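You operate a simulated robot arm through the tools that you are given. There is no shell and no other tool.

Carry out the task below with a simulated two-armed robot. There is one attempt and no reset: what you move stays moved.

## Task
Brush the dust out of the hinged mould, lay the clay lump in and tamp it flat.
Fine: put the blue brush and the tamper back; leave the lumps under the table alone. Set down upright: blue brush, tamper. What is to be rubbed or washed off counts as gone when no trace of it is left.
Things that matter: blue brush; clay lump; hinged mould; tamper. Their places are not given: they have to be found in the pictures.

It is judged by the outcome, as a careful person would: the job done as asked, and still so three seconds after it is handed in. It fails if anything else is knocked over, pushed out of place, dropped, spilled or broken.

## Robot
Two 7-joint arms with fingered hands on one trunk that stands fixed in place. Base frame: the origin is at the foot of the trunk, x ahead of it, y to its left, z up. Units: mm, degrees, N and s.
The left shoulder is at [70, 157, 1114], the right one opposite. With the tool pointing down near the work surface each hand reaches from about 100 to 740 mm from the base axis, measured 20 degrees to its own side. Payload 5 kg a hand.
Tool frame (each hand has its own): the origin (TCP) lies between the finger pads and is the grasp point; the fingertips stand 31 mm ahead of it; z points along the fingers, y is the line along which they close. Largest opening 156 mm; the body of the gripper starts 88 mm behind the TCP. The gripper is a hand of 4 fingers: y runs from the thumb to the fingers, the wrist lies at [0, 0, -249] in the tool frame, and closing takes about 1.5 s.
Orientation is told as [roll, pitch, yaw] about the base's x, y, z axes, in that order, counted from this pose: with the fingers straight down and closing along the base's y, the tool's x points along the base's -x, its y along +y and its z along -z.

## Interface
- The arms move only by the tool apply_moves. It takes "left_commands", "right_commands" or both (then of equal length, played together; a hand with none holds still); each is a list of rows, each an object of numbers (a shift or turn left out is 0, a gripper value left out holds the last): "tx", "ty", "tz": the shift along the tool's x, y, z in m; "rx", "ry", "rz": the turn, a rotation vector about the tool's x, y, z in degrees. In form: [{"tx": .., "ty": .., "tz": .., "rx": .., "ry": .., "rz": ..}, ...]. A call has 1 to 20 rows; each row is the pose to reach, as a shift and turn from the pose commanded when the call began, along the tool's axes at that moment. "left_jaw" and "right_jaw" are, for a hand that has rows, the gripper command, from -1 (shut) to 1 (fully open), values between in proportion, set as the call begins (left out, the last holds). Each row takes 0.2 s and may step no farther than 50 mm and 8.6 degrees from the row before; otherwise, or with a gripper value out of range, the whole call is refused. Where a pose cannot be reached the arm comes as near as it can. A force on the tool above 70 N (or 10 N above the force at the start of the call, whichever is more), or a blocked arm, ends the call early, and 0.2 s more pass. Each finger travels about 108 mm/s and halts on what it meets, pressing with about 32 N; the grip force reading is that of the motor and also rises with nothing between the fingers. The clock runs only during rows and for 0.2 s after the last one: add rows that repeat a pose to give the fingers time. The reply holds the time, the measured pose of the TCP, the force on the tool along the base axes, the opening and the grip force, in the units named above and with some noise, with the torque about the TCP (base axes, N m) and any sound that the robot's microphone picked up.
- Cameras (640 x 400 px; columns grow to the right, rows downward): "scene" is now at [119.8, 54.2, 1344.9]; the picture's right is [0.61, -0.79, 0.00], its down [-0.44, -0.33, -0.83] and it looks along [0.66, 0.51, -0.55] (base axes); focal length 266 px, centre (320, 200). "left" rides on the left gripper at [-72, 2, -111] in its tool frame; the picture's right is [-0.02, -1.00, 0.00], its down [0.84, -0.02, -0.54] and it looks along [0.54, -0.01, 0.84] (tool axes); focal length 234 px, centre (320, 200). "right" rides on the right gripper at [72, 2, -111] in its tool frame; the picture's right is [-0.02, 1.00, 0.00], its down [-0.84, -0.02, -0.54] and it looks along [-0.54, -0.01, 0.84] (tool axes); focal length 234 px, centre (320, 200).
- grab_frame(camera): a new picture of that camera. It takes no simulated time.
- slide_trunk(by): slides the trunk up (or, below 0, down) by that many mm; the arms and the scene camera ride with it, the base frame stays. It gives what a move gives, with no picture.
- set_grasp(shape, hand): the hand has 4 fingers and takes this shape, open, in about a second: jaw (thumb against the fingers, like two jaws); tri (thumb and two fingers); tip (a fingertip pinch); poke (one finger out to press); point (the index stretched); flat (the hand flat); cup (the hand cupped); fist (a fist). The gripper value then closes the fingers along that shape, each until it touches; the sizes above hold for jaw. It gives what a move gives, with no picture.
- pan_tilt(pan, tilt): turns the head with the scene camera to pan (to the left, within 86 degrees either way) and tilt (down, from -29 to 69), counted from straight ahead of the robot. It gives what a move gives.
- locate(camera, pixels): for up to 12 pixels [column, row] of the newest picture of that camera ("zoom" is the newest enlarged one), the place [x, y, z] in the base frame of the surface seen there, good to about 2 mm. It takes no simulated time.
- close_up(camera, box): a new picture of the part [left, top, right, bottom] of that camera's present view, enlarged. It takes no simulated time.
- sign_off(): hands the job in; it is judged then, once.

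Leave the grippers open and the arms clear of the work at the hand-in unless told otherwise.

The tools are called after "Emit:" as a command line: name --argument value ..., lists and objects as JSON in quotes. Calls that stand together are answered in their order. apply_moves: Moves the arms, as the interface text tells. Its arguments: {"type":"object","properties":{"left_commands":{"type":"array"},"left_jaw":{"type":"number"},"right_commands":{"type":"array"},"right_jaw":{"type":"number"}},"required":[]} The other tools are called the same way: slide_trunk (by) slides the trunk up or down; set_grasp (shape, hand) gives the hand a shape; pan_tilt (pan, tilt) turns the head that bears the scene camera; grab_frame (camera) takes a picture; locate (camera, pixels) gives the place of the surface under pixels of a picture; close_up (camera, box) takes an enlarged picture of a part of a camera's view; sign_off () hands the job in.

At the start:

```text
time_s: 0.0
left_position: [365.5, 452.2, 1203.3]
left_tcp_rot: [0.0, -0.1, 0.0]
left_contact_force: [-0.1, 0.1, 0.3]
left_torque: [-0.02, 0.03, 0.01]
left_width: 155.8
left_finger_force: 0.0
left_shape: jaw
right_position: [526.3, 91.4, 1165.1]
right_tcp_rot: [0.0, -0.1, 0.0]
right_contact_force: [0.0, 0.2, 0.8]
right_torque: [0.03, -0.01, 0.01]
right_width: 155.8
right_finger_force: 0.0
right_shape: jaw
trunk travel left (down, up): [-500.0, 440.0]
head pan, tilt: [37.4, 33.4]
```

scene: 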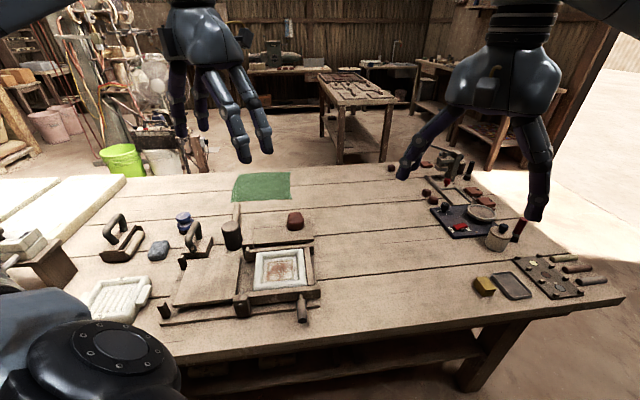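
right: 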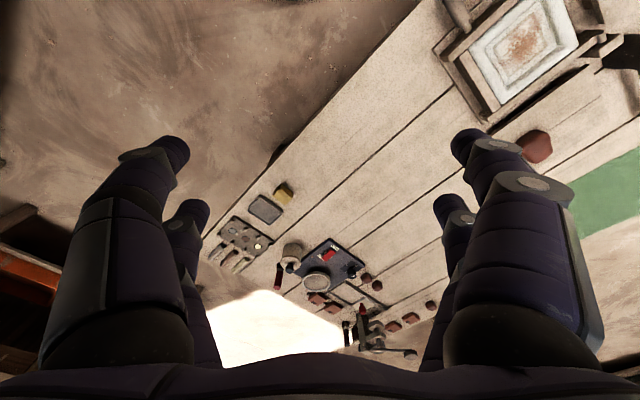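
left: 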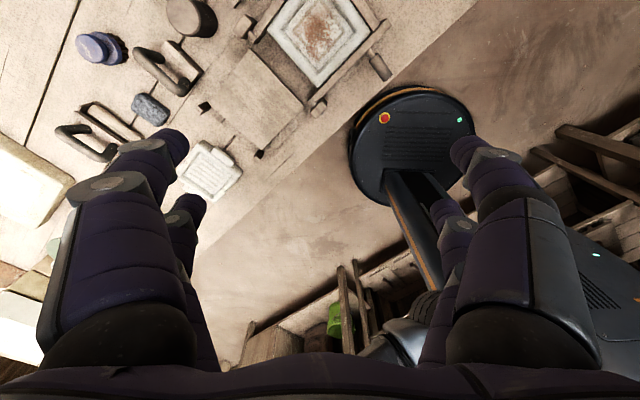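

I see a table with an open hinged mould (around pixel 280,270), a red-brown lump (295,220), a dark cylinder (232,235), a blue item (184,220) and more. I'll take enlarged pictures to identify things.

Emit:
close_up --camera "scene" --box '[80, 180, 340, 340]'

Emit:
close_up --camera "scene" --box '[380, 140, 640, 310]'

Emit:
close_up --camera "left" --box '[20, 0, 420, 220]'

```text
2.46 times, centred on (210, 260) of scene
```

zoom: 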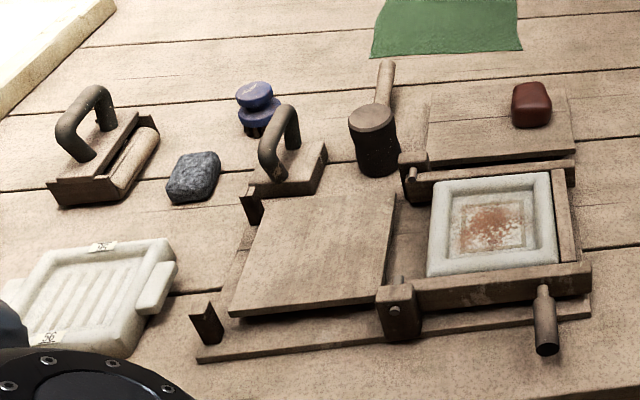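

```text
2.35 times, centred on (510, 225) of scene
```

zoom: 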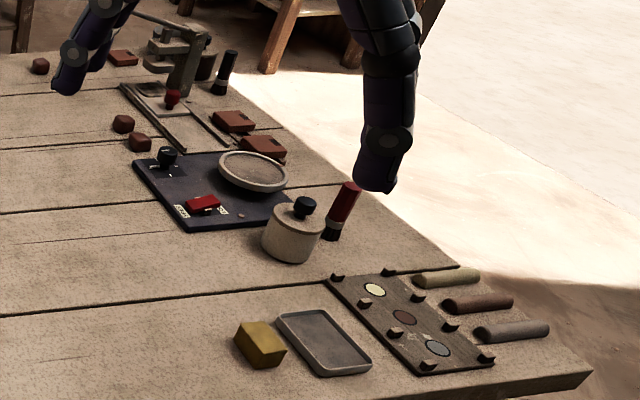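

```text
1.60 times, centred on (220, 110) of left
```

zoom: 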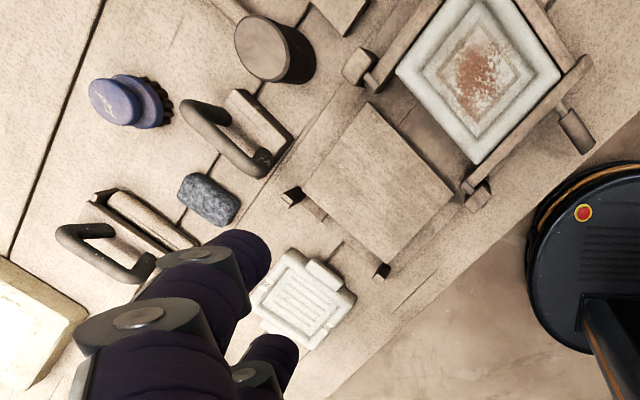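

I think the blue brush is near zoom (254,95), the clay lump at (530,103), and the dark cylinder at (374,130) may be the tamper. I'll turn the head to centre this area.

Emit:
pan_tilt --pan 48 --tilt 48

Emit:
grab_frame --camera "scene"

```text
time_s: 0.8
left_position: [364.3, 451.5, 1203.1]
left_tcp_rot: [0.1, -0.1, 0.0]
left_contact_force: [0.6, 0.3, 0.0]
left_torque: [-0.03, 0.0, 0.0]
left_width: 155.7
left_finger_force: 0.1
left_shape: jaw
right_position: [525.8, 91.8, 1165.5]
right_tcp_rot: [-0.1, -0.2, -0.1]
right_contact_force: [0.4, -0.6, 0.3]
right_torque: [0.02, -0.01, -0.01]
right_width: 155.9
right_finger_force: 0.1
right_shape: jaw
trunk travel left (down, up): [-500.0, 440.0]
head pan, tilt: [48.0, 48.0]
```

```text
taken
```

scene: 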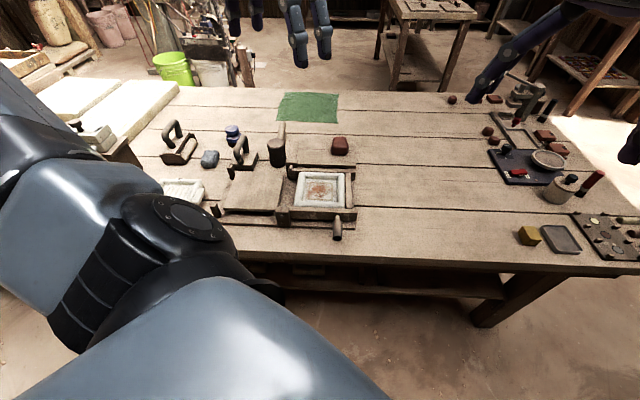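

Enlarging the working area, and the other parts.

Emit:
close_up --camera "scene" --box '[260, 120, 380, 245]'

Emit:
locate --camera "scene" --pixels '[[233, 129], [278, 145], [340, 138], [320, 190], [240, 152], [255, 190], [350, 170], [178, 145], [210, 158], [280, 132], [338, 230], [450, 190]]'

Emit:
close_up --camera "scene" --box '[150, 110, 300, 220]'

```text
3.20 times, centred on (320, 182) of scene
```

zoom: 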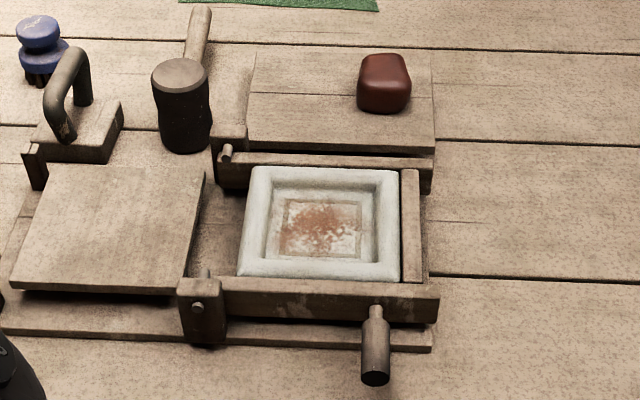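

```text
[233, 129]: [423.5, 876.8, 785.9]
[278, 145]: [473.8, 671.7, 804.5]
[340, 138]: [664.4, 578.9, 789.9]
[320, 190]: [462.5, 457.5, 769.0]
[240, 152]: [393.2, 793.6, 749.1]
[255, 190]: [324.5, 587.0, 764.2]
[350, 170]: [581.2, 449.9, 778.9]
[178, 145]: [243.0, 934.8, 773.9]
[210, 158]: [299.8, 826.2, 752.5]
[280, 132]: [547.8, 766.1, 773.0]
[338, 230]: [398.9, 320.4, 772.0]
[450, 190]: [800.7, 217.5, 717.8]
```

```text
3.64 times, centred on (225, 165) of scene
```

zoom: 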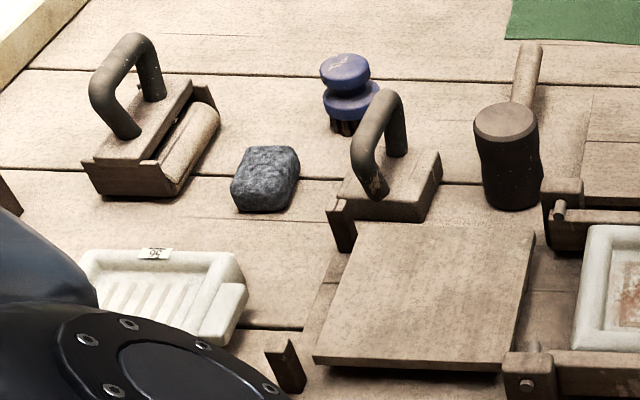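

Table top is at z≈718. The tools lie to the left and far. I'll move the left hand (open space above the table) to x≈465,y≈600,z≈1100 to look at the brush, the handled block and the cylinder with its hand camera.

Emit:
apply_moves --left_commands '[{"tx": -0.017, "ty": 0.025, "tz": 0.017}, {"tx": -0.033, "ty": 0.05, "tz": 0.033}, {"tx": -0.05, "ty": 0.075, "tz": 0.05}, {"tx": -0.067, "ty": 0.1, "tz": 0.067}, {"tx": -0.083, "ty": 0.125, "tz": 0.083}, {"tx": -0.1, "ty": 0.15, "tz": 0.1}]'

Emit:
grab_frame --camera "left"

Emit:
grab_frame --camera "scene"

```text
time_s: 2.2
left_position: [465.6, 603.7, 1103.7]
left_tcp_rot: [-0.1, 0.1, 0.0]
left_contact_force: [-0.2, 0.1, -0.6]
left_torque: [0.0, 0.02, 0.0]
left_width: 155.9
left_finger_force: 0.0
left_shape: jaw
right_position: [528.8, 92.5, 1164.3]
right_tcp_rot: [0.0, 0.0, -0.1]
right_contact_force: [-0.3, 0.6, -0.3]
right_torque: [-0.03, 0.01, 0.01]
right_width: 155.8
right_finger_force: 0.1
right_shape: jaw
trunk travel left (down, up): [-500.0, 440.0]
head pan, tilt: [48.0, 48.0]
```

```text
taken
```

left: 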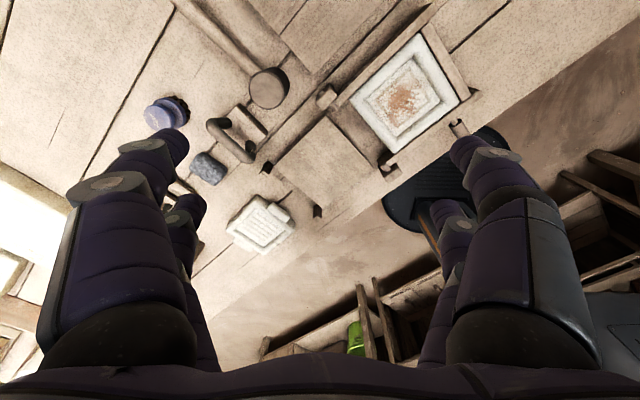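

```text
taken
```

scene: 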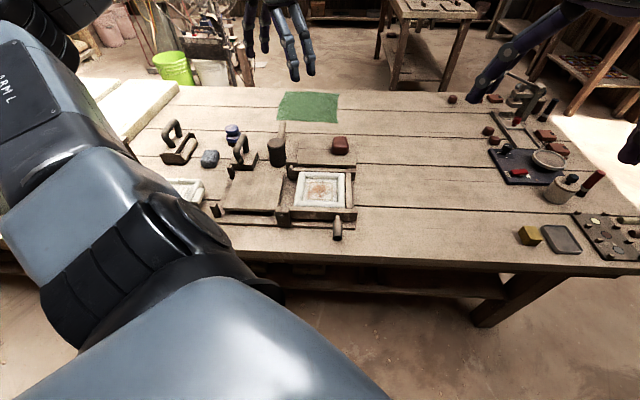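

Zooming in on the tools in the left hand view.

Emit:
close_up --camera "left" --box '[130, 0, 330, 130]'

Emit:
close_up --camera "left" --box '[130, 90, 330, 260]'

Emit:
close_up --camera "left" --box '[260, 0, 500, 200]'

Emit:
close_up --camera "scene" --box '[200, 90, 300, 180]'

```text
3.08 times, centred on (230, 65) of left
```

zoom: 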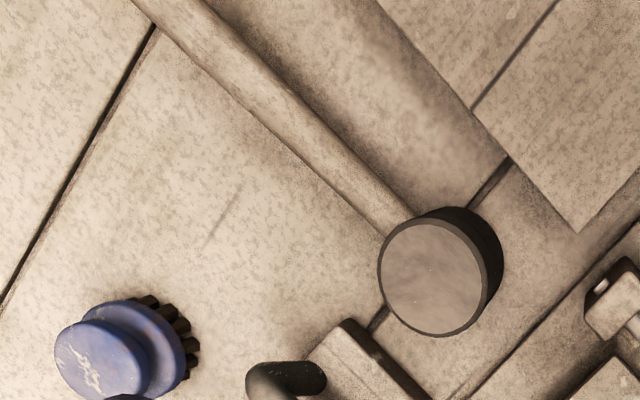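

```text
2.35 times, centred on (230, 175) of left
```

zoom: 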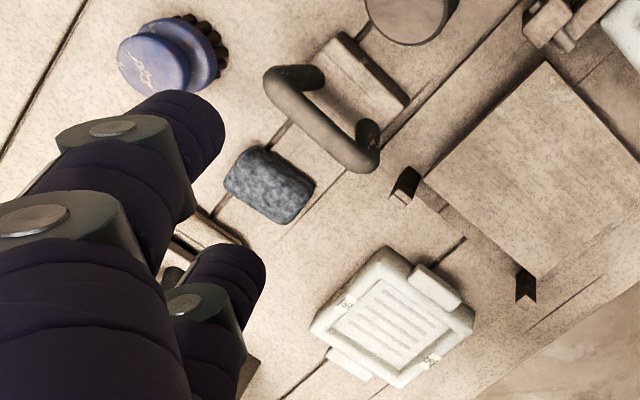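

```text
2.00 times, centred on (380, 100) of left
```

zoom: 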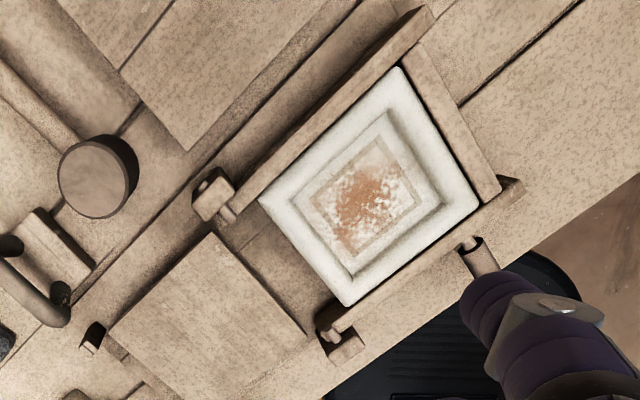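

```text
4.44 times, centred on (250, 135) of scene
```

zoom: 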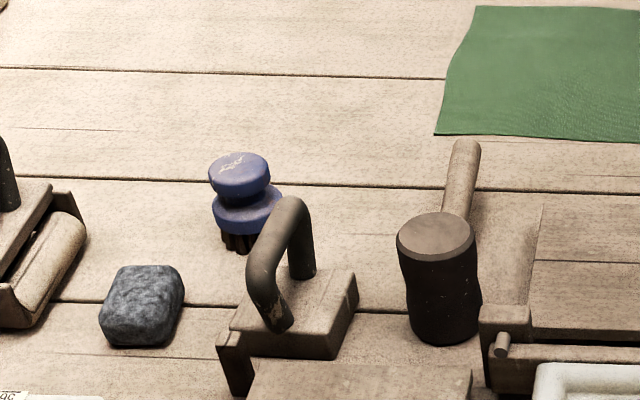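

The block with the loop handle next to the mould looks like the tamper (flat-bottomed); the cylinder with a horizontal handle is a mallet. Locating details on this zoom: brush, tamper.

Emit:
locate --camera "zoom" --pixels '[[239, 158], [210, 170], [270, 170], [240, 190], [248, 225], [238, 246], [285, 205], [300, 270], [256, 270], [280, 322], [350, 275], [240, 320]]'

Emit:
close_up --camera "scene" --box '[220, 115, 280, 175]'

```text
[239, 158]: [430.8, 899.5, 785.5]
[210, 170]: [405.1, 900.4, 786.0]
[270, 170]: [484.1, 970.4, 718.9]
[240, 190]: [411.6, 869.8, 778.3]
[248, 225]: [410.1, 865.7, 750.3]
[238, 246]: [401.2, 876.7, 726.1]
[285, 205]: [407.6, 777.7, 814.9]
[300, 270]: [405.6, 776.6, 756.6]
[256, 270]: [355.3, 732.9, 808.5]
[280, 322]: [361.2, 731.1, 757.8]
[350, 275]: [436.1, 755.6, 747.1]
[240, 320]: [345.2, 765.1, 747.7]
```

```text
6.67 times, centred on (250, 145) of scene
```

zoom: 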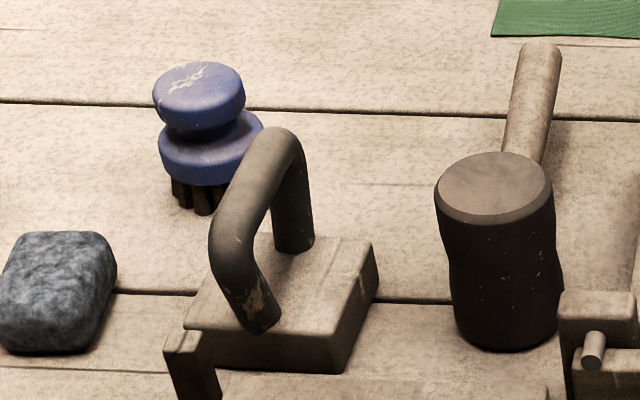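

Measuring brush and tamper in detail on this zoom.

Emit:
locate --camera "zoom" --pixels '[[156, 95], [242, 88], [200, 65], [200, 98], [200, 120], [165, 150], [260, 128], [210, 178], [205, 210], [270, 135], [235, 250], [300, 200]]'

Emit:
locate --camera "zoom" --pixels '[[187, 328], [245, 238], [372, 244], [333, 335], [330, 368], [376, 280], [215, 355], [255, 325], [295, 245], [495, 180], [500, 345], [540, 80]]'

```text
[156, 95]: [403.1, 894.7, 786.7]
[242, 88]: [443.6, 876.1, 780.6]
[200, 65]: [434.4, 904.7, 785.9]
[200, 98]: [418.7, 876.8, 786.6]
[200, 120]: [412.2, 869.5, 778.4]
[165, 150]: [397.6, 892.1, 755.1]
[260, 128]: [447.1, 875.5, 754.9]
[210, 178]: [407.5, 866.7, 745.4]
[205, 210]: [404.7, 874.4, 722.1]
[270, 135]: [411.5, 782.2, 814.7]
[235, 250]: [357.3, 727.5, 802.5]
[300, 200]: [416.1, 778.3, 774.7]
```

```text
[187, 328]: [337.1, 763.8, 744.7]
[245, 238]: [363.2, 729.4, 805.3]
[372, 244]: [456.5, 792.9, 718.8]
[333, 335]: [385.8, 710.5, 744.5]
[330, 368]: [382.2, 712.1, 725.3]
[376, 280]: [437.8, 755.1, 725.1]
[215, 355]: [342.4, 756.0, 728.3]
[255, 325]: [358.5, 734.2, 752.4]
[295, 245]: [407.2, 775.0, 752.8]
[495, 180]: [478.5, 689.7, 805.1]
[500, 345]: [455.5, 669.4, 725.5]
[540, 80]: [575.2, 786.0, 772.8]
```

Brush centre ≈(423,887), top 787; tamper block ≈70 mm square centred ≈(388,760), top 746, loop bar top 815 along direction (0.77,0.64). Now measuring mould and lump.

Emit:
close_up --camera "scene" --box '[270, 130, 370, 230]'

```text
4.00 times, centred on (320, 180) of scene
```

zoom: 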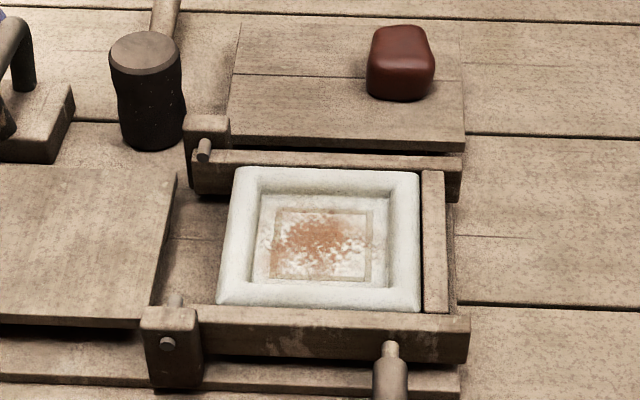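

Emit:
locate --camera "zoom" --pixels '[[222, 298], [415, 305], [238, 172], [415, 174], [325, 240], [258, 278], [382, 280], [265, 200], [382, 200], [325, 180], [325, 295], [403, 240]]'

Emit:
locate --camera "zoom" --pixels '[[272, 278], [368, 278], [282, 215], [368, 215], [400, 30], [370, 85], [430, 82], [400, 95], [400, 55], [300, 100], [440, 240], [330, 318]]'

Emit:
locate --camera "zoom" --pixels '[[175, 180], [150, 315], [60, 240], [330, 160], [232, 140], [462, 145], [240, 30], [205, 120], [170, 320], [240, 90], [440, 30], [550, 200]]'

```text
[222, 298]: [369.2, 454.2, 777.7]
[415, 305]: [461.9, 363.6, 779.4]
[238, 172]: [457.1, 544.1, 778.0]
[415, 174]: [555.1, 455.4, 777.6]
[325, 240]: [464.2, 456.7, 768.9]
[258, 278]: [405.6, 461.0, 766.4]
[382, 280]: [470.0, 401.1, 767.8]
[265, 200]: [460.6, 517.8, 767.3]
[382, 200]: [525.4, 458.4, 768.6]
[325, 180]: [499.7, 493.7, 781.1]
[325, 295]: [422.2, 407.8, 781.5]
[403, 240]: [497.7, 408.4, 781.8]
```

```text
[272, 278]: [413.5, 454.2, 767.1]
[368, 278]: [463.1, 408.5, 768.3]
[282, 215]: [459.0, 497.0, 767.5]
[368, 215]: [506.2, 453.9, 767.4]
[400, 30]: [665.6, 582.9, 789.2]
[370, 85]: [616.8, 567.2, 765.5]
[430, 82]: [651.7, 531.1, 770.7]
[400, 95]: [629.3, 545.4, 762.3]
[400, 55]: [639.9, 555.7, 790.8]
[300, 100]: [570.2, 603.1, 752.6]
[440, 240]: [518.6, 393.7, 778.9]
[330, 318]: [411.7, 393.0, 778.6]
```

```text
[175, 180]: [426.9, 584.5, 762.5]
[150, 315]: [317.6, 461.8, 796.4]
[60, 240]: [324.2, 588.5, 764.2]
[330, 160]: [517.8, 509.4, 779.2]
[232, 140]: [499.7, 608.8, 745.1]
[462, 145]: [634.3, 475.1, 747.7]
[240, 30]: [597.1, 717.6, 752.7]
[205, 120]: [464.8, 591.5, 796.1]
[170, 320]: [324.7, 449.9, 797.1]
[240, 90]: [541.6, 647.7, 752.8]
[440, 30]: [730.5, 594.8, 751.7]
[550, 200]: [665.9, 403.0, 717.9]
```

Mould rim z≈780, recess floor z≈767, centre ≈(462,457), edges at ±45°. Lump ≈(648,565), top 791 standing on a board at 752. Now I want to know the shape of the hand: close-ups of the hands.

Emit:
pan_tilt --pan 48 --tilt 20

Emit:
grab_frame --camera "scene"

Emit:
close_up --camera "left" --box '[20, 110, 620, 400]'

```text
time_s: 3.1
left_position: [463.4, 603.4, 1104.2]
left_tcp_rot: [0.0, 0.1, 0.1]
left_contact_force: [-0.1, 0.0, -0.7]
left_torque: [0.01, 0.01, -0.01]
left_width: 155.9
left_finger_force: 0.1
left_shape: jaw
right_position: [527.1, 90.8, 1165.7]
right_tcp_rot: [0.0, -0.1, 0.0]
right_contact_force: [-0.1, 0.4, -0.9]
right_torque: [0.0, 0.0, 0.02]
right_width: 155.9
right_finger_force: 0.0
right_shape: jaw
trunk travel left (down, up): [-500.0, 440.0]
head pan, tilt: [48.0, 20.0]
```

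```text
taken
```

scene: 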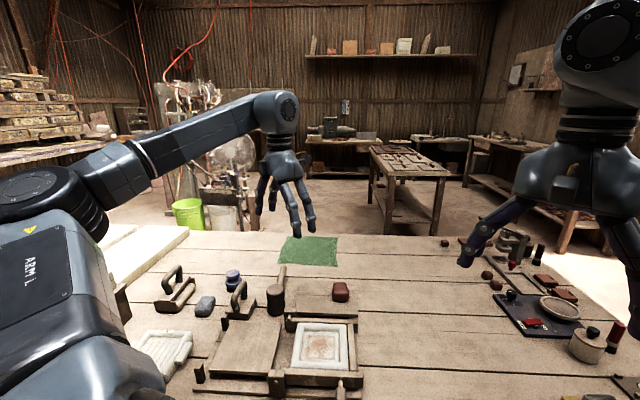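

```text
1.07 times, centred on (320, 255) of left (not enlarged: the box is as wide or as high as the picture)
```

zoom: 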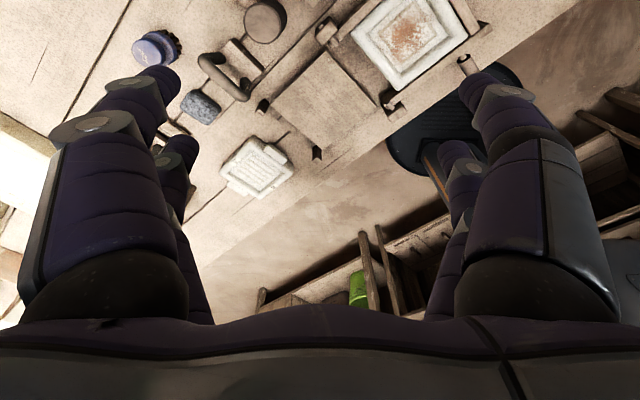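

Locating the fingertips in the left view to learn the finger spread.

Emit:
close_up --camera "scene" --box '[230, 80, 340, 250]'

Emit:
locate --camera "zoom" --pixels '[[110, 300], [170, 315], [335, 310], [250, 360], [292, 360], [287, 372]]'

Emit:
locate --camera "left" --pixels '[[170, 140], [190, 205], [465, 145], [445, 205]]'

```text
2.35 times, centred on (285, 165) of scene
```

zoom: 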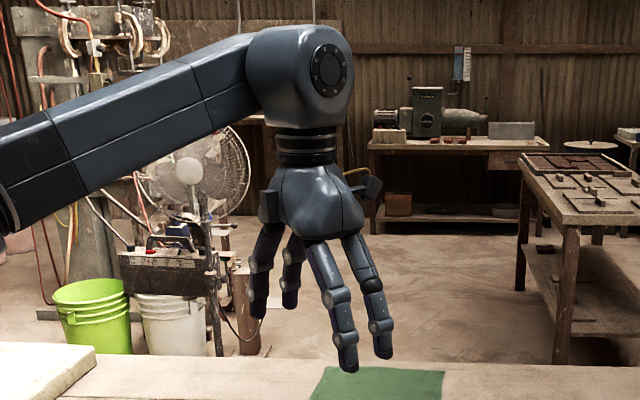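

```text
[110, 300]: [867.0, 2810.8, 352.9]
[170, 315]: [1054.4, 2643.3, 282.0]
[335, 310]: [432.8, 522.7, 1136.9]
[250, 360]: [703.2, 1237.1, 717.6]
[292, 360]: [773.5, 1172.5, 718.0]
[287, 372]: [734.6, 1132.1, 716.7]
```

```text
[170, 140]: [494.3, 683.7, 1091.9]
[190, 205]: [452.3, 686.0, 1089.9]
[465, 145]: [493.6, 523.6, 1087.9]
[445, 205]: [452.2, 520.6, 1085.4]
```

Each jaw is a pair of fingers about ±21 mm along tool x. The brush (423,887) is far, so I'll approach with the tool yawed ~60° and tilted outward ~35°. First yaw in place.

Emit:
apply_moves --left_commands '[{"rz": -7.5}, {"rz": -15}, {"rz": -22.5}, {"rz": -30}, {"rz": -37.5}, {"rz": -45}, {"rz": -52.5}, {"rz": -60}]'

Emit:
pan_tilt --pan 55 --tilt 38

Emit:
grab_frame --camera "scene"

```text
time_s: 4.9
left_position: [464.9, 601.7, 1101.8]
left_tcp_rot: [0.1, 0.0, 60.2]
left_contact_force: [-1.0, 0.7, 0.0]
left_torque: [0.01, -0.02, -0.01]
left_width: 155.9
left_finger_force: 0.2
left_shape: jaw
right_position: [526.7, 91.9, 1165.2]
right_tcp_rot: [0.0, -0.1, -0.1]
right_contact_force: [-0.4, -0.6, 0.2]
right_torque: [-0.01, 0.01, 0.03]
right_width: 155.9
right_finger_force: 0.0
right_shape: jaw
trunk travel left (down, up): [-500.0, 440.0]
head pan, tilt: [48.0, 20.0]
```

```text
time_s: 5.7
left_position: [464.9, 601.8, 1102.5]
left_tcp_rot: [0.0, 0.0, 59.8]
left_contact_force: [0.4, 0.5, -0.2]
left_torque: [-0.01, 0.01, 0.0]
left_width: 156.0
left_finger_force: 0.0
left_shape: jaw
right_position: [526.3, 91.6, 1164.6]
right_tcp_rot: [0.0, -0.1, -0.1]
right_contact_force: [-0.2, 0.6, 0.9]
right_torque: [0.01, -0.01, 0.02]
right_width: 155.6
right_finger_force: 0.0
right_shape: jaw
trunk travel left (down, up): [-500.0, 440.0]
head pan, tilt: [55.0, 38.0]
```

```text
taken
```

scene: 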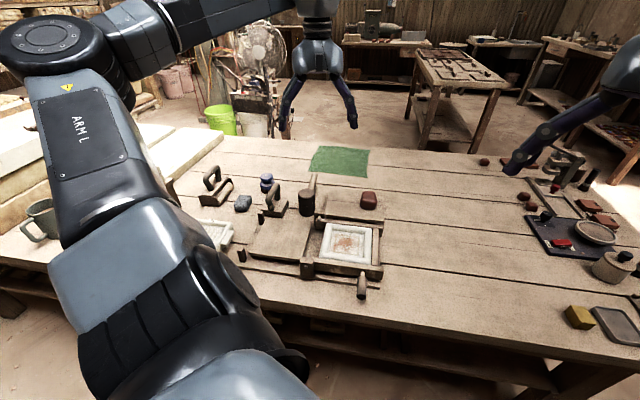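

Now tilt outward 35° while moving to about (423,887,950), above the brush.

Emit:
apply_moves --left_commands '[{"tx": -0.028, "ty": 0.022, "tz": 0.019, "ry": -4.4}, {"tx": -0.056, "ty": 0.045, "tz": 0.038, "ry": -8.8}, {"tx": -0.085, "ty": 0.067, "tz": 0.057, "ry": -13.1}, {"tx": -0.113, "ty": 0.09, "tz": 0.076, "ry": -17.5}, {"tx": -0.141, "ty": 0.112, "tz": 0.095, "ry": -21.9}, {"tx": -0.17, "ty": 0.134, "tz": 0.114, "ry": -26.3}, {"tx": -0.198, "ty": 0.157, "tz": 0.133, "ry": -30.6}, {"tx": -0.226, "ty": 0.179, "tz": 0.152, "ry": -35}, {"tx": -0.226, "ty": 0.179, "tz": 0.152, "ry": -35}]'

Emit:
grab_frame --camera "scene"

Emit:
grab_frame --camera "left"

```text
time_s: 7.7
left_position: [422.0, 887.4, 950.8]
left_tcp_rot: [0.0, -35.1, 60.0]
left_contact_force: [-0.2, -0.7, 0.3]
left_torque: [0.03, -0.02, -0.04]
left_width: 155.8
left_finger_force: 0.0
left_shape: jaw
right_position: [528.2, 92.0, 1165.6]
right_tcp_rot: [-0.1, -0.1, -0.1]
right_contact_force: [0.1, -0.7, -0.5]
right_torque: [-0.04, -0.01, 0.02]
right_width: 156.2
right_finger_force: 0.1
right_shape: jaw
trunk travel left (down, up): [-500.0, 440.0]
head pan, tilt: [55.0, 38.0]
```

```text
taken
```

scene: 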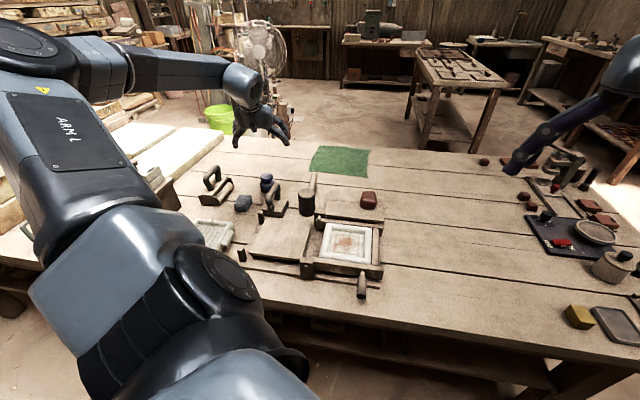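

```text
taken
```

left: 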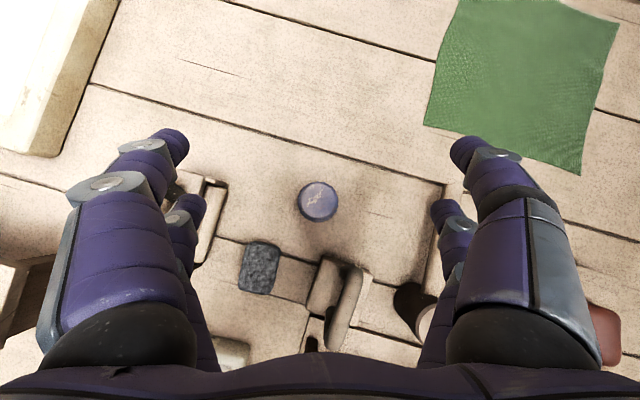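

Reached easily. I'll try reducing the tilt to ~22° here, which is better for the grip geometry.

Emit:
apply_moves --left_commands '[{"ry": 6.5}, {"ry": 13}, {"ry": 13}]'

Emit:
grab_frame --camera "left"

Emit:
close_up --camera "left" --box '[220, 120, 420, 260]'

```text
time_s: 8.5
left_position: [422.9, 886.0, 952.6]
left_tcp_rot: [-0.1, -22.1, 59.9]
left_contact_force: [0.2, 0.3, -0.6]
left_torque: [-0.03, 0.01, 0.02]
left_width: 156.1
left_finger_force: 0.1
left_shape: jaw
right_position: [527.0, 92.7, 1165.1]
right_tcp_rot: [-0.1, -0.1, 0.0]
right_contact_force: [0.3, -0.4, -0.2]
right_torque: [-0.04, -0.01, -0.02]
right_width: 156.1
right_finger_force: 0.0
right_shape: jaw
trunk travel left (down, up): [-500.0, 440.0]
head pan, tilt: [55.0, 38.0]
```

```text
taken
```

left: 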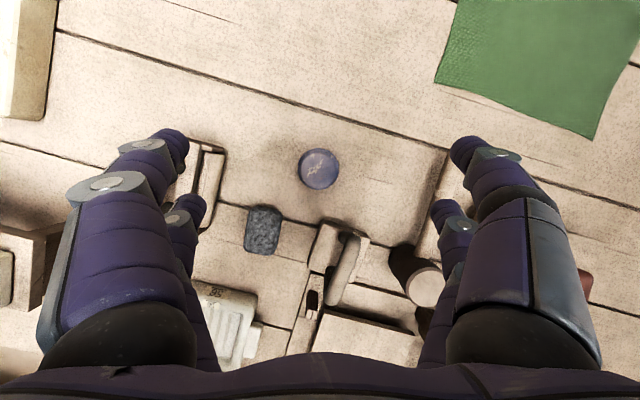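

```text
2.86 times, centred on (320, 190) of left
```

zoom: 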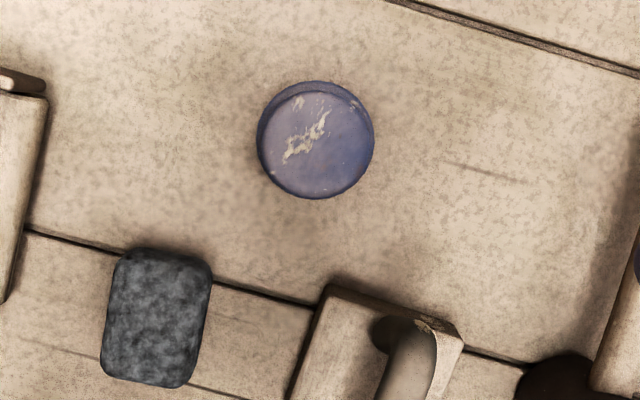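

Reached with 22° tilt. Locating the brush knob's rim in this zoom.

Emit:
locate --camera "zoom" --pixels '[[316, 146], [264, 146], [369, 146], [316, 100], [316, 192], [285, 110], [350, 185], [400, 360], [335, 290], [455, 340]]'

```text
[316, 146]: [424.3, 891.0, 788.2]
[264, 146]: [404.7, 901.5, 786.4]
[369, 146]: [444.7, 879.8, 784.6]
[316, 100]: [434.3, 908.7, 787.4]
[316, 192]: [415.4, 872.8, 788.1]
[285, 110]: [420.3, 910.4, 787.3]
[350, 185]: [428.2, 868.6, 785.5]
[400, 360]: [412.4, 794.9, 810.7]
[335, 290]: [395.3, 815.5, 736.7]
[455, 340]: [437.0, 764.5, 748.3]
```

Knob centre ≈(424.5,890.7), radius ≈23, top 788. Descending vertically so the TCP comes to z≈785 around the knob.

Emit:
apply_moves --left_commands '[{"tx": 0.0117, "ty": 0.0002, "tz": 0.0312}, {"tx": 0.0234, "ty": 0.0003, "tz": 0.0624}, {"tx": 0.0351, "ty": 0.0005, "tz": 0.0935}, {"tx": 0.0468, "ty": 0.0006, "tz": 0.1247}, {"tx": 0.0527, "ty": 0.0007, "tz": 0.1403}, {"tx": 0.0585, "ty": 0.0007, "tz": 0.1559}]'

Emit:
grab_frame --camera "left"

Emit:
close_up --camera "scene" --box '[180, 100, 340, 230]'

```text
time_s: 9.9
left_position: [424.4, 892.1, 784.7]
left_tcp_rot: [-0.1, -22.0, 60.0]
left_contact_force: [0.4, 1.6, -0.8]
left_torque: [-0.03, 0.02, 0.0]
left_width: 155.9
left_finger_force: 0.1
left_shape: jaw
right_position: [526.8, 92.2, 1164.0]
right_tcp_rot: [0.0, -0.1, -0.1]
right_contact_force: [1.1, -0.6, -0.7]
right_torque: [0.02, 0.01, -0.05]
right_width: 155.5
right_finger_force: 0.1
right_shape: jaw
trunk travel left (down, up): [-500.0, 440.0]
head pan, tilt: [55.0, 38.0]
```

```text
taken
```

left: 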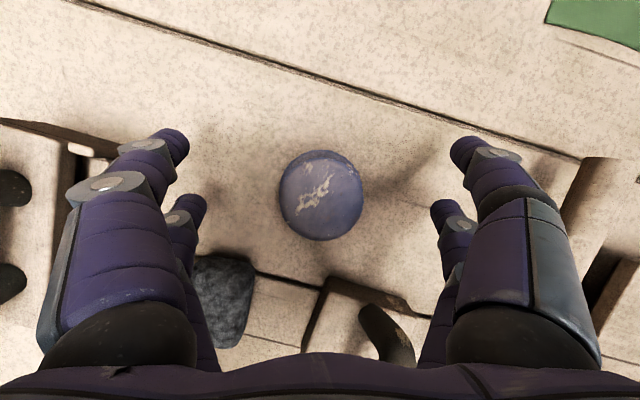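

```text
3.08 times, centred on (260, 165) of scene
```

zoom: 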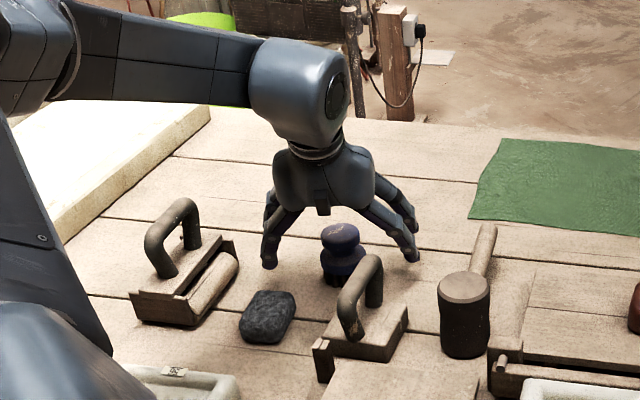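

Hand straddles the knob. Closing the fingers and waiting.

Emit:
apply_moves --left_commands '[{}, {}, {}, {}, {}, {}, {}, {}]' --left_jaw -1

Emit:
grab_frame --camera "left"

Emit:
close_up --camera "scene" --box '[220, 130, 320, 220]'

```text
time_s: 11.7
left_position: [424.3, 890.9, 785.9]
left_tcp_rot: [0.1, -22.1, 60.0]
left_contact_force: [-0.7, 0.1, 4.4]
left_torque: [-0.16, 0.07, -0.01]
left_width: 18.0
left_finger_force: 32.2
left_shape: jaw
right_position: [526.1, 91.0, 1164.5]
right_tcp_rot: [-0.1, -0.2, -0.1]
right_contact_force: [-0.7, -0.2, -0.1]
right_torque: [-0.01, -0.02, 0.0]
right_width: 156.0
right_finger_force: 0.1
right_shape: jaw
trunk travel left (down, up): [-500.0, 440.0]
head pan, tilt: [55.0, 38.0]
```

```text
taken
```

left: 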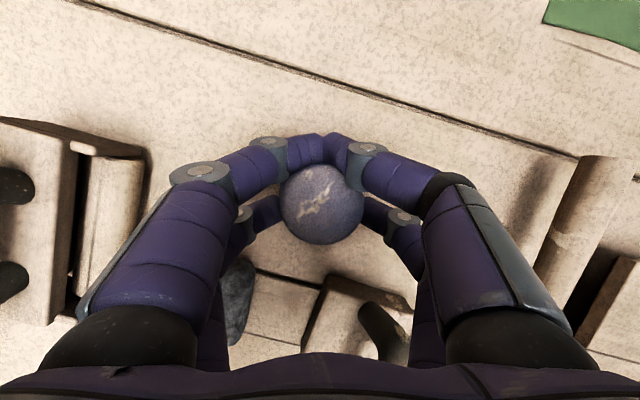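

```text
4.44 times, centred on (270, 175) of scene
```

zoom: 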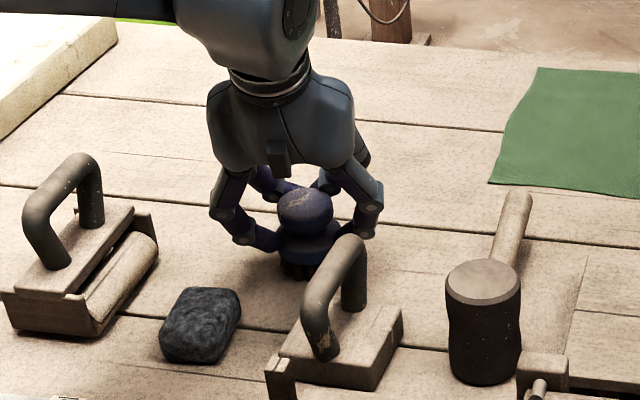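

The four fingers cage the knob. Lifting 100 mm slowly and checking that the brush comes along.

Emit:
apply_moves --left_commands '[{"tx": -0.0056, "tz": -0.0139}, {"tx": -0.0112, "tz": -0.0278}, {"tx": -0.0225, "tz": -0.0556}, {"tx": -0.0375, "tz": -0.0927}]'

Emit:
grab_frame --camera "left"

Emit:
close_up --camera "scene" --box '[220, 100, 320, 190]'

```text
time_s: 12.7
left_position: [424.0, 889.7, 885.2]
left_tcp_rot: [0.0, -21.9, 59.9]
left_contact_force: [-0.4, -0.4, -1.1]
left_torque: [0.04, -0.01, -0.02]
left_width: 18.1
left_finger_force: 31.6
left_shape: jaw
right_position: [526.9, 90.2, 1164.8]
right_tcp_rot: [0.1, -0.1, -0.1]
right_contact_force: [-0.2, -0.4, 0.4]
right_torque: [0.05, -0.06, 0.02]
right_width: 155.8
right_finger_force: 0.1
right_shape: jaw
trunk travel left (down, up): [-500.0, 440.0]
head pan, tilt: [55.0, 38.0]
```

```text
taken
```

left: 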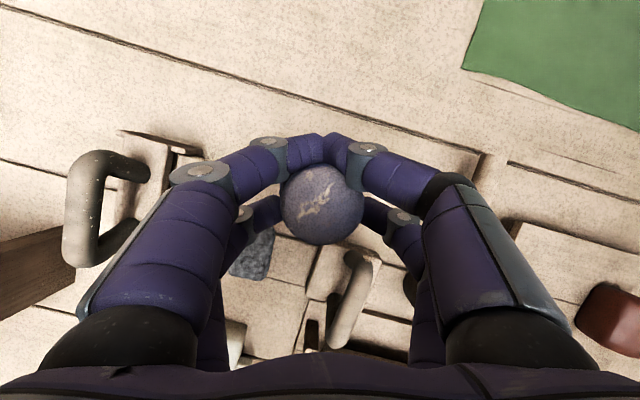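

```text
4.44 times, centred on (270, 145) of scene
```

zoom: 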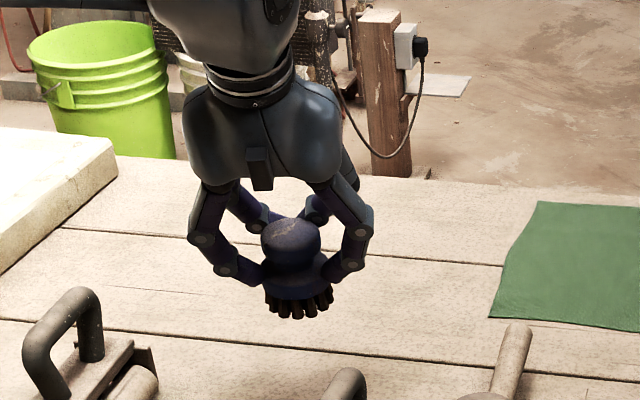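

Brush is held upright (bottom is 68 mm below TCP). Now carrying it over to above the mould centre at (462,457), TCP z 940.

Emit:
apply_moves --left_commands '[{"tx": -0.0187, "tz": -0.0464}, {"tx": 0.0141, "ty": -0.0249, "tz": -0.0602}, {"tx": 0.0469, "ty": -0.0499, "tz": -0.074}, {"tx": 0.0797, "ty": -0.0748, "tz": -0.0878}, {"tx": 0.1125, "ty": -0.0998, "tz": -0.1016}, {"tx": 0.1454, "ty": -0.1247, "tz": -0.1155}, {"tx": 0.1782, "ty": -0.1496, "tz": -0.1293}, {"tx": 0.211, "ty": -0.1746, "tz": -0.1431}, {"tx": 0.2438, "ty": -0.1995, "tz": -0.1569}, {"tx": 0.2766, "ty": -0.2245, "tz": -0.1707}, {"tx": 0.3094, "ty": -0.2494, "tz": -0.1845}, {"tx": 0.3094, "ty": -0.2494, "tz": -0.1845}]'

Emit:
grab_frame --camera "scene"

Emit:
grab_frame --camera "left"

```text
time_s: 15.3
left_position: [461.5, 457.2, 941.3]
left_tcp_rot: [0.0, -21.9, 60.0]
left_contact_force: [0.1, 0.0, -0.2]
left_torque: [-0.03, -0.01, -0.02]
left_width: 13.9
left_finger_force: 32.7
left_shape: jaw
right_position: [526.2, 91.5, 1164.8]
right_tcp_rot: [0.0, -0.1, -0.1]
right_contact_force: [-0.3, -0.1, -0.4]
right_torque: [0.0, -0.03, -0.01]
right_width: 156.0
right_finger_force: 0.1
right_shape: jaw
trunk travel left (down, up): [-500.0, 440.0]
head pan, tilt: [55.0, 38.0]
```

```text
taken
```

scene: 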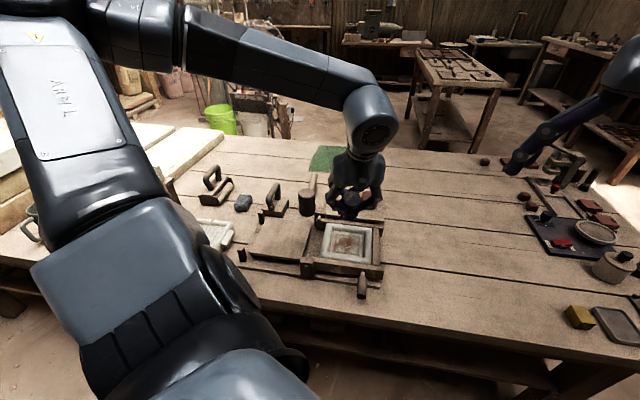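

```text
taken
```

left: 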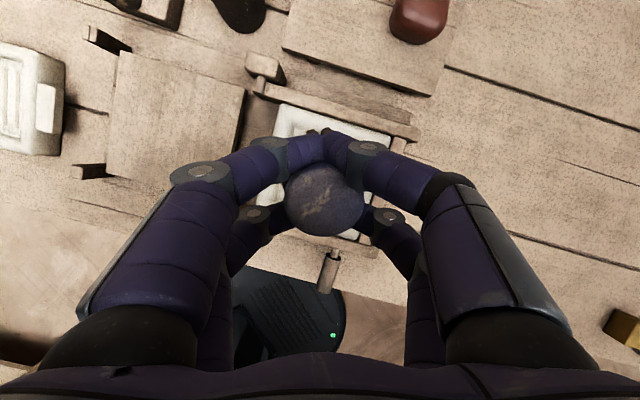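

Grip width changed from 18 to 13.9; checking the brush's attitude.

Emit:
close_up --camera "scene" --box '[310, 130, 410, 220]'

Emit:
close_up --camera "left" --box '[230, 110, 420, 280]'

Emit:
grab_frame --camera "right"

```text
4.44 times, centred on (360, 175) of scene
```

zoom: 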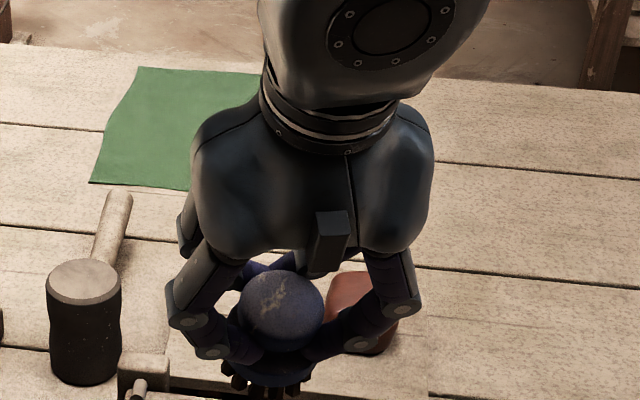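

```text
2.35 times, centred on (325, 195) of left
```

zoom: 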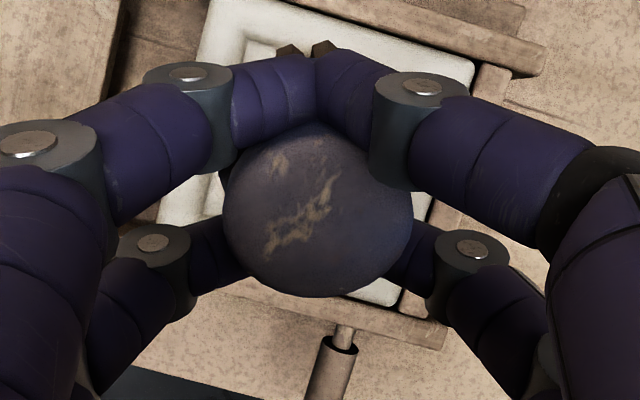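

```text
taken
```

right: 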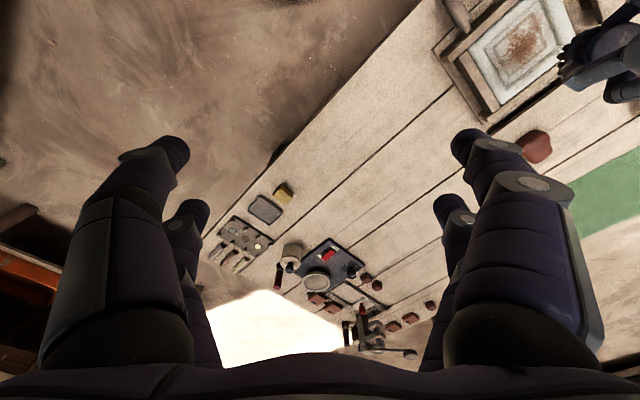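

The brush seems to have tipped with its bottom outward. Measuring its top face's plane.

Emit:
locate --camera "zoom" --pixels '[[320, 145], [320, 200], [320, 260], [320, 285], [250, 200], [280, 200], [360, 200], [395, 215], [290, 50], [322, 46]]'

```text
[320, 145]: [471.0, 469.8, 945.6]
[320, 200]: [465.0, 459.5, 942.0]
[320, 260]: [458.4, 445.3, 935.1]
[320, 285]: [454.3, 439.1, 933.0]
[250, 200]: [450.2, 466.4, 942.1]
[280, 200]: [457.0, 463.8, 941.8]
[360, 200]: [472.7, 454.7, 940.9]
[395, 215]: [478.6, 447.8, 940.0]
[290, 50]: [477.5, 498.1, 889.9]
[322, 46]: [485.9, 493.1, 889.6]
```

The brush axis leans 20° – it aligned itself with the tool axis. So I'll bring the tool to ~2° tilt, which makes the brush upright again.

Emit:
apply_moves --left_commands '[{"ry": 5}, {"ry": 10}, {"ry": 15}, {"ry": 20}, {"ry": 20}]'

Emit:
close_up --camera "left" --box '[230, 110, 420, 280]'

Emit:
locate --camera "zoom" --pixels '[[320, 150], [320, 200], [320, 260], [320, 280], [250, 200], [280, 200], [360, 200], [395, 215], [290, 50], [322, 46]]'

Emit:
close_up --camera "scene" --box '[290, 140, 410, 270]'

```text
time_s: 16.5
left_position: [461.4, 457.1, 938.8]
left_tcp_rot: [0.0, -2.1, 60.0]
left_contact_force: [1.1, 0.1, -0.3]
left_torque: [0.02, 0.0, -0.04]
left_width: 13.8
left_finger_force: 31.8
left_shape: jaw
right_position: [527.3, 90.8, 1165.1]
right_tcp_rot: [0.0, -0.1, -0.1]
right_contact_force: [0.0, -0.9, 0.3]
right_torque: [0.03, 0.02, 0.02]
right_width: 156.0
right_finger_force: 0.2
right_shape: jaw
trunk travel left (down, up): [-500.0, 440.0]
head pan, tilt: [55.0, 38.0]
```

```text
2.35 times, centred on (325, 195) of left
```

zoom: 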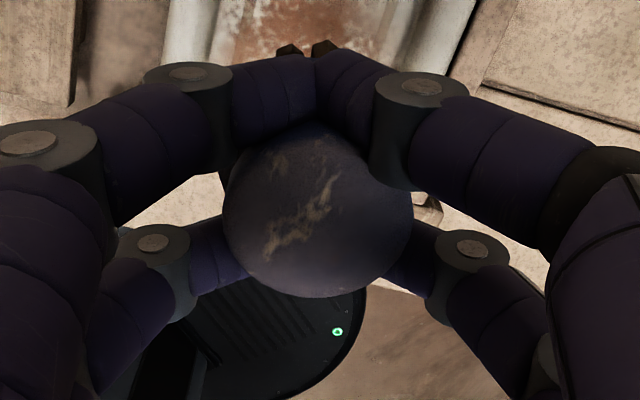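

```text
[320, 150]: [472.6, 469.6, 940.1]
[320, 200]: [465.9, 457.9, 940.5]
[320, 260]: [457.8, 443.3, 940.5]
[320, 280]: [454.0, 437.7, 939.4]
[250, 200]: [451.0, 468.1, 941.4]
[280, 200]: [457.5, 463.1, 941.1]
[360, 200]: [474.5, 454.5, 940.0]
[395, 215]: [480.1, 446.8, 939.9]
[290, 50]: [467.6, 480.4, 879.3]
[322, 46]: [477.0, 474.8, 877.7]
```

```text
3.08 times, centred on (350, 205) of scene
```

zoom: 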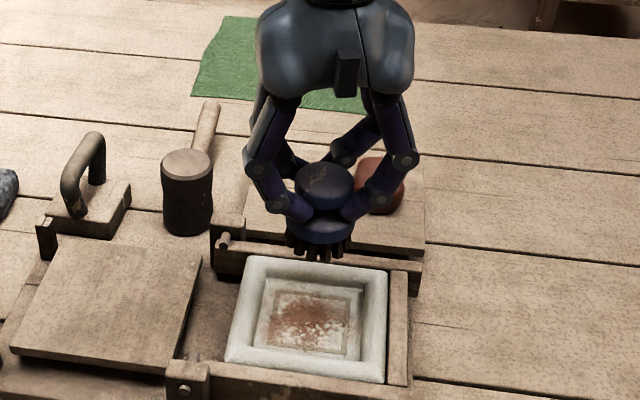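

Brush is upright (top face level at z 940). Descending over the mould centre to TCP z≈844, about 8 mm above touching.

Emit:
apply_moves --left_commands '[{"tx": 0.002, "ty": 0.001, "tz": 0.03}, {"tx": 0.004, "ty": 0.0015, "tz": 0.06}, {"tx": 0.005, "ty": 0.002, "tz": 0.08}, {"tx": 0.0057, "ty": 0.0021, "tz": 0.0949}, {"tx": 0.0057, "ty": 0.0021, "tz": 0.0949}]'

Emit:
close_up --camera "scene" --box '[290, 160, 410, 290]'

```text
time_s: 17.7
left_position: [458.8, 457.2, 845.0]
left_tcp_rot: [0.0, -2.0, 60.1]
left_contact_force: [0.0, 0.1, -1.3]
left_torque: [0.03, -0.01, 0.0]
left_width: 14.3
left_finger_force: 32.1
left_shape: jaw
right_position: [527.9, 91.1, 1164.9]
right_tcp_rot: [0.0, -0.2, 0.0]
right_contact_force: [0.0, -0.1, 0.5]
right_torque: [-0.01, -0.04, 0.01]
right_width: 155.9
right_finger_force: 0.0
right_shape: jaw
trunk travel left (down, up): [-500.0, 440.0]
head pan, tilt: [55.0, 38.0]
```

```text
3.08 times, centred on (350, 225) of scene
```

zoom: 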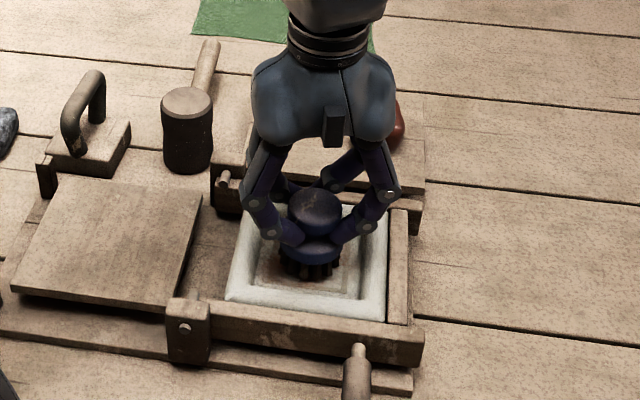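

Lowering gently onto the floor of the recess while reading the force.

Emit:
apply_moves --left_commands '[{"tz": 0.004}, {"tz": 0.007}, {"tz": 0.009}, {"tz": 0.0095}]'

```text
time_s: 18.7
left_position: [459.2, 457.0, 836.7]
left_tcp_rot: [-0.2, -2.2, 60.0]
left_contact_force: [-1.0, 2.7, 13.5]
left_torque: [-0.27, 0.05, -0.04]
left_width: 13.7
left_finger_force: 32.2
left_shape: jaw
right_position: [526.4, 91.4, 1167.2]
right_tcp_rot: [0.0, -0.1, -0.1]
right_contact_force: [0.4, -0.2, -0.6]
right_torque: [0.0, -0.02, 0.0]
right_width: 156.0
right_finger_force: 0.1
right_shape: jaw
trunk travel left (down, up): [-500.0, 440.0]
head pan, tilt: [55.0, 38.0]
```

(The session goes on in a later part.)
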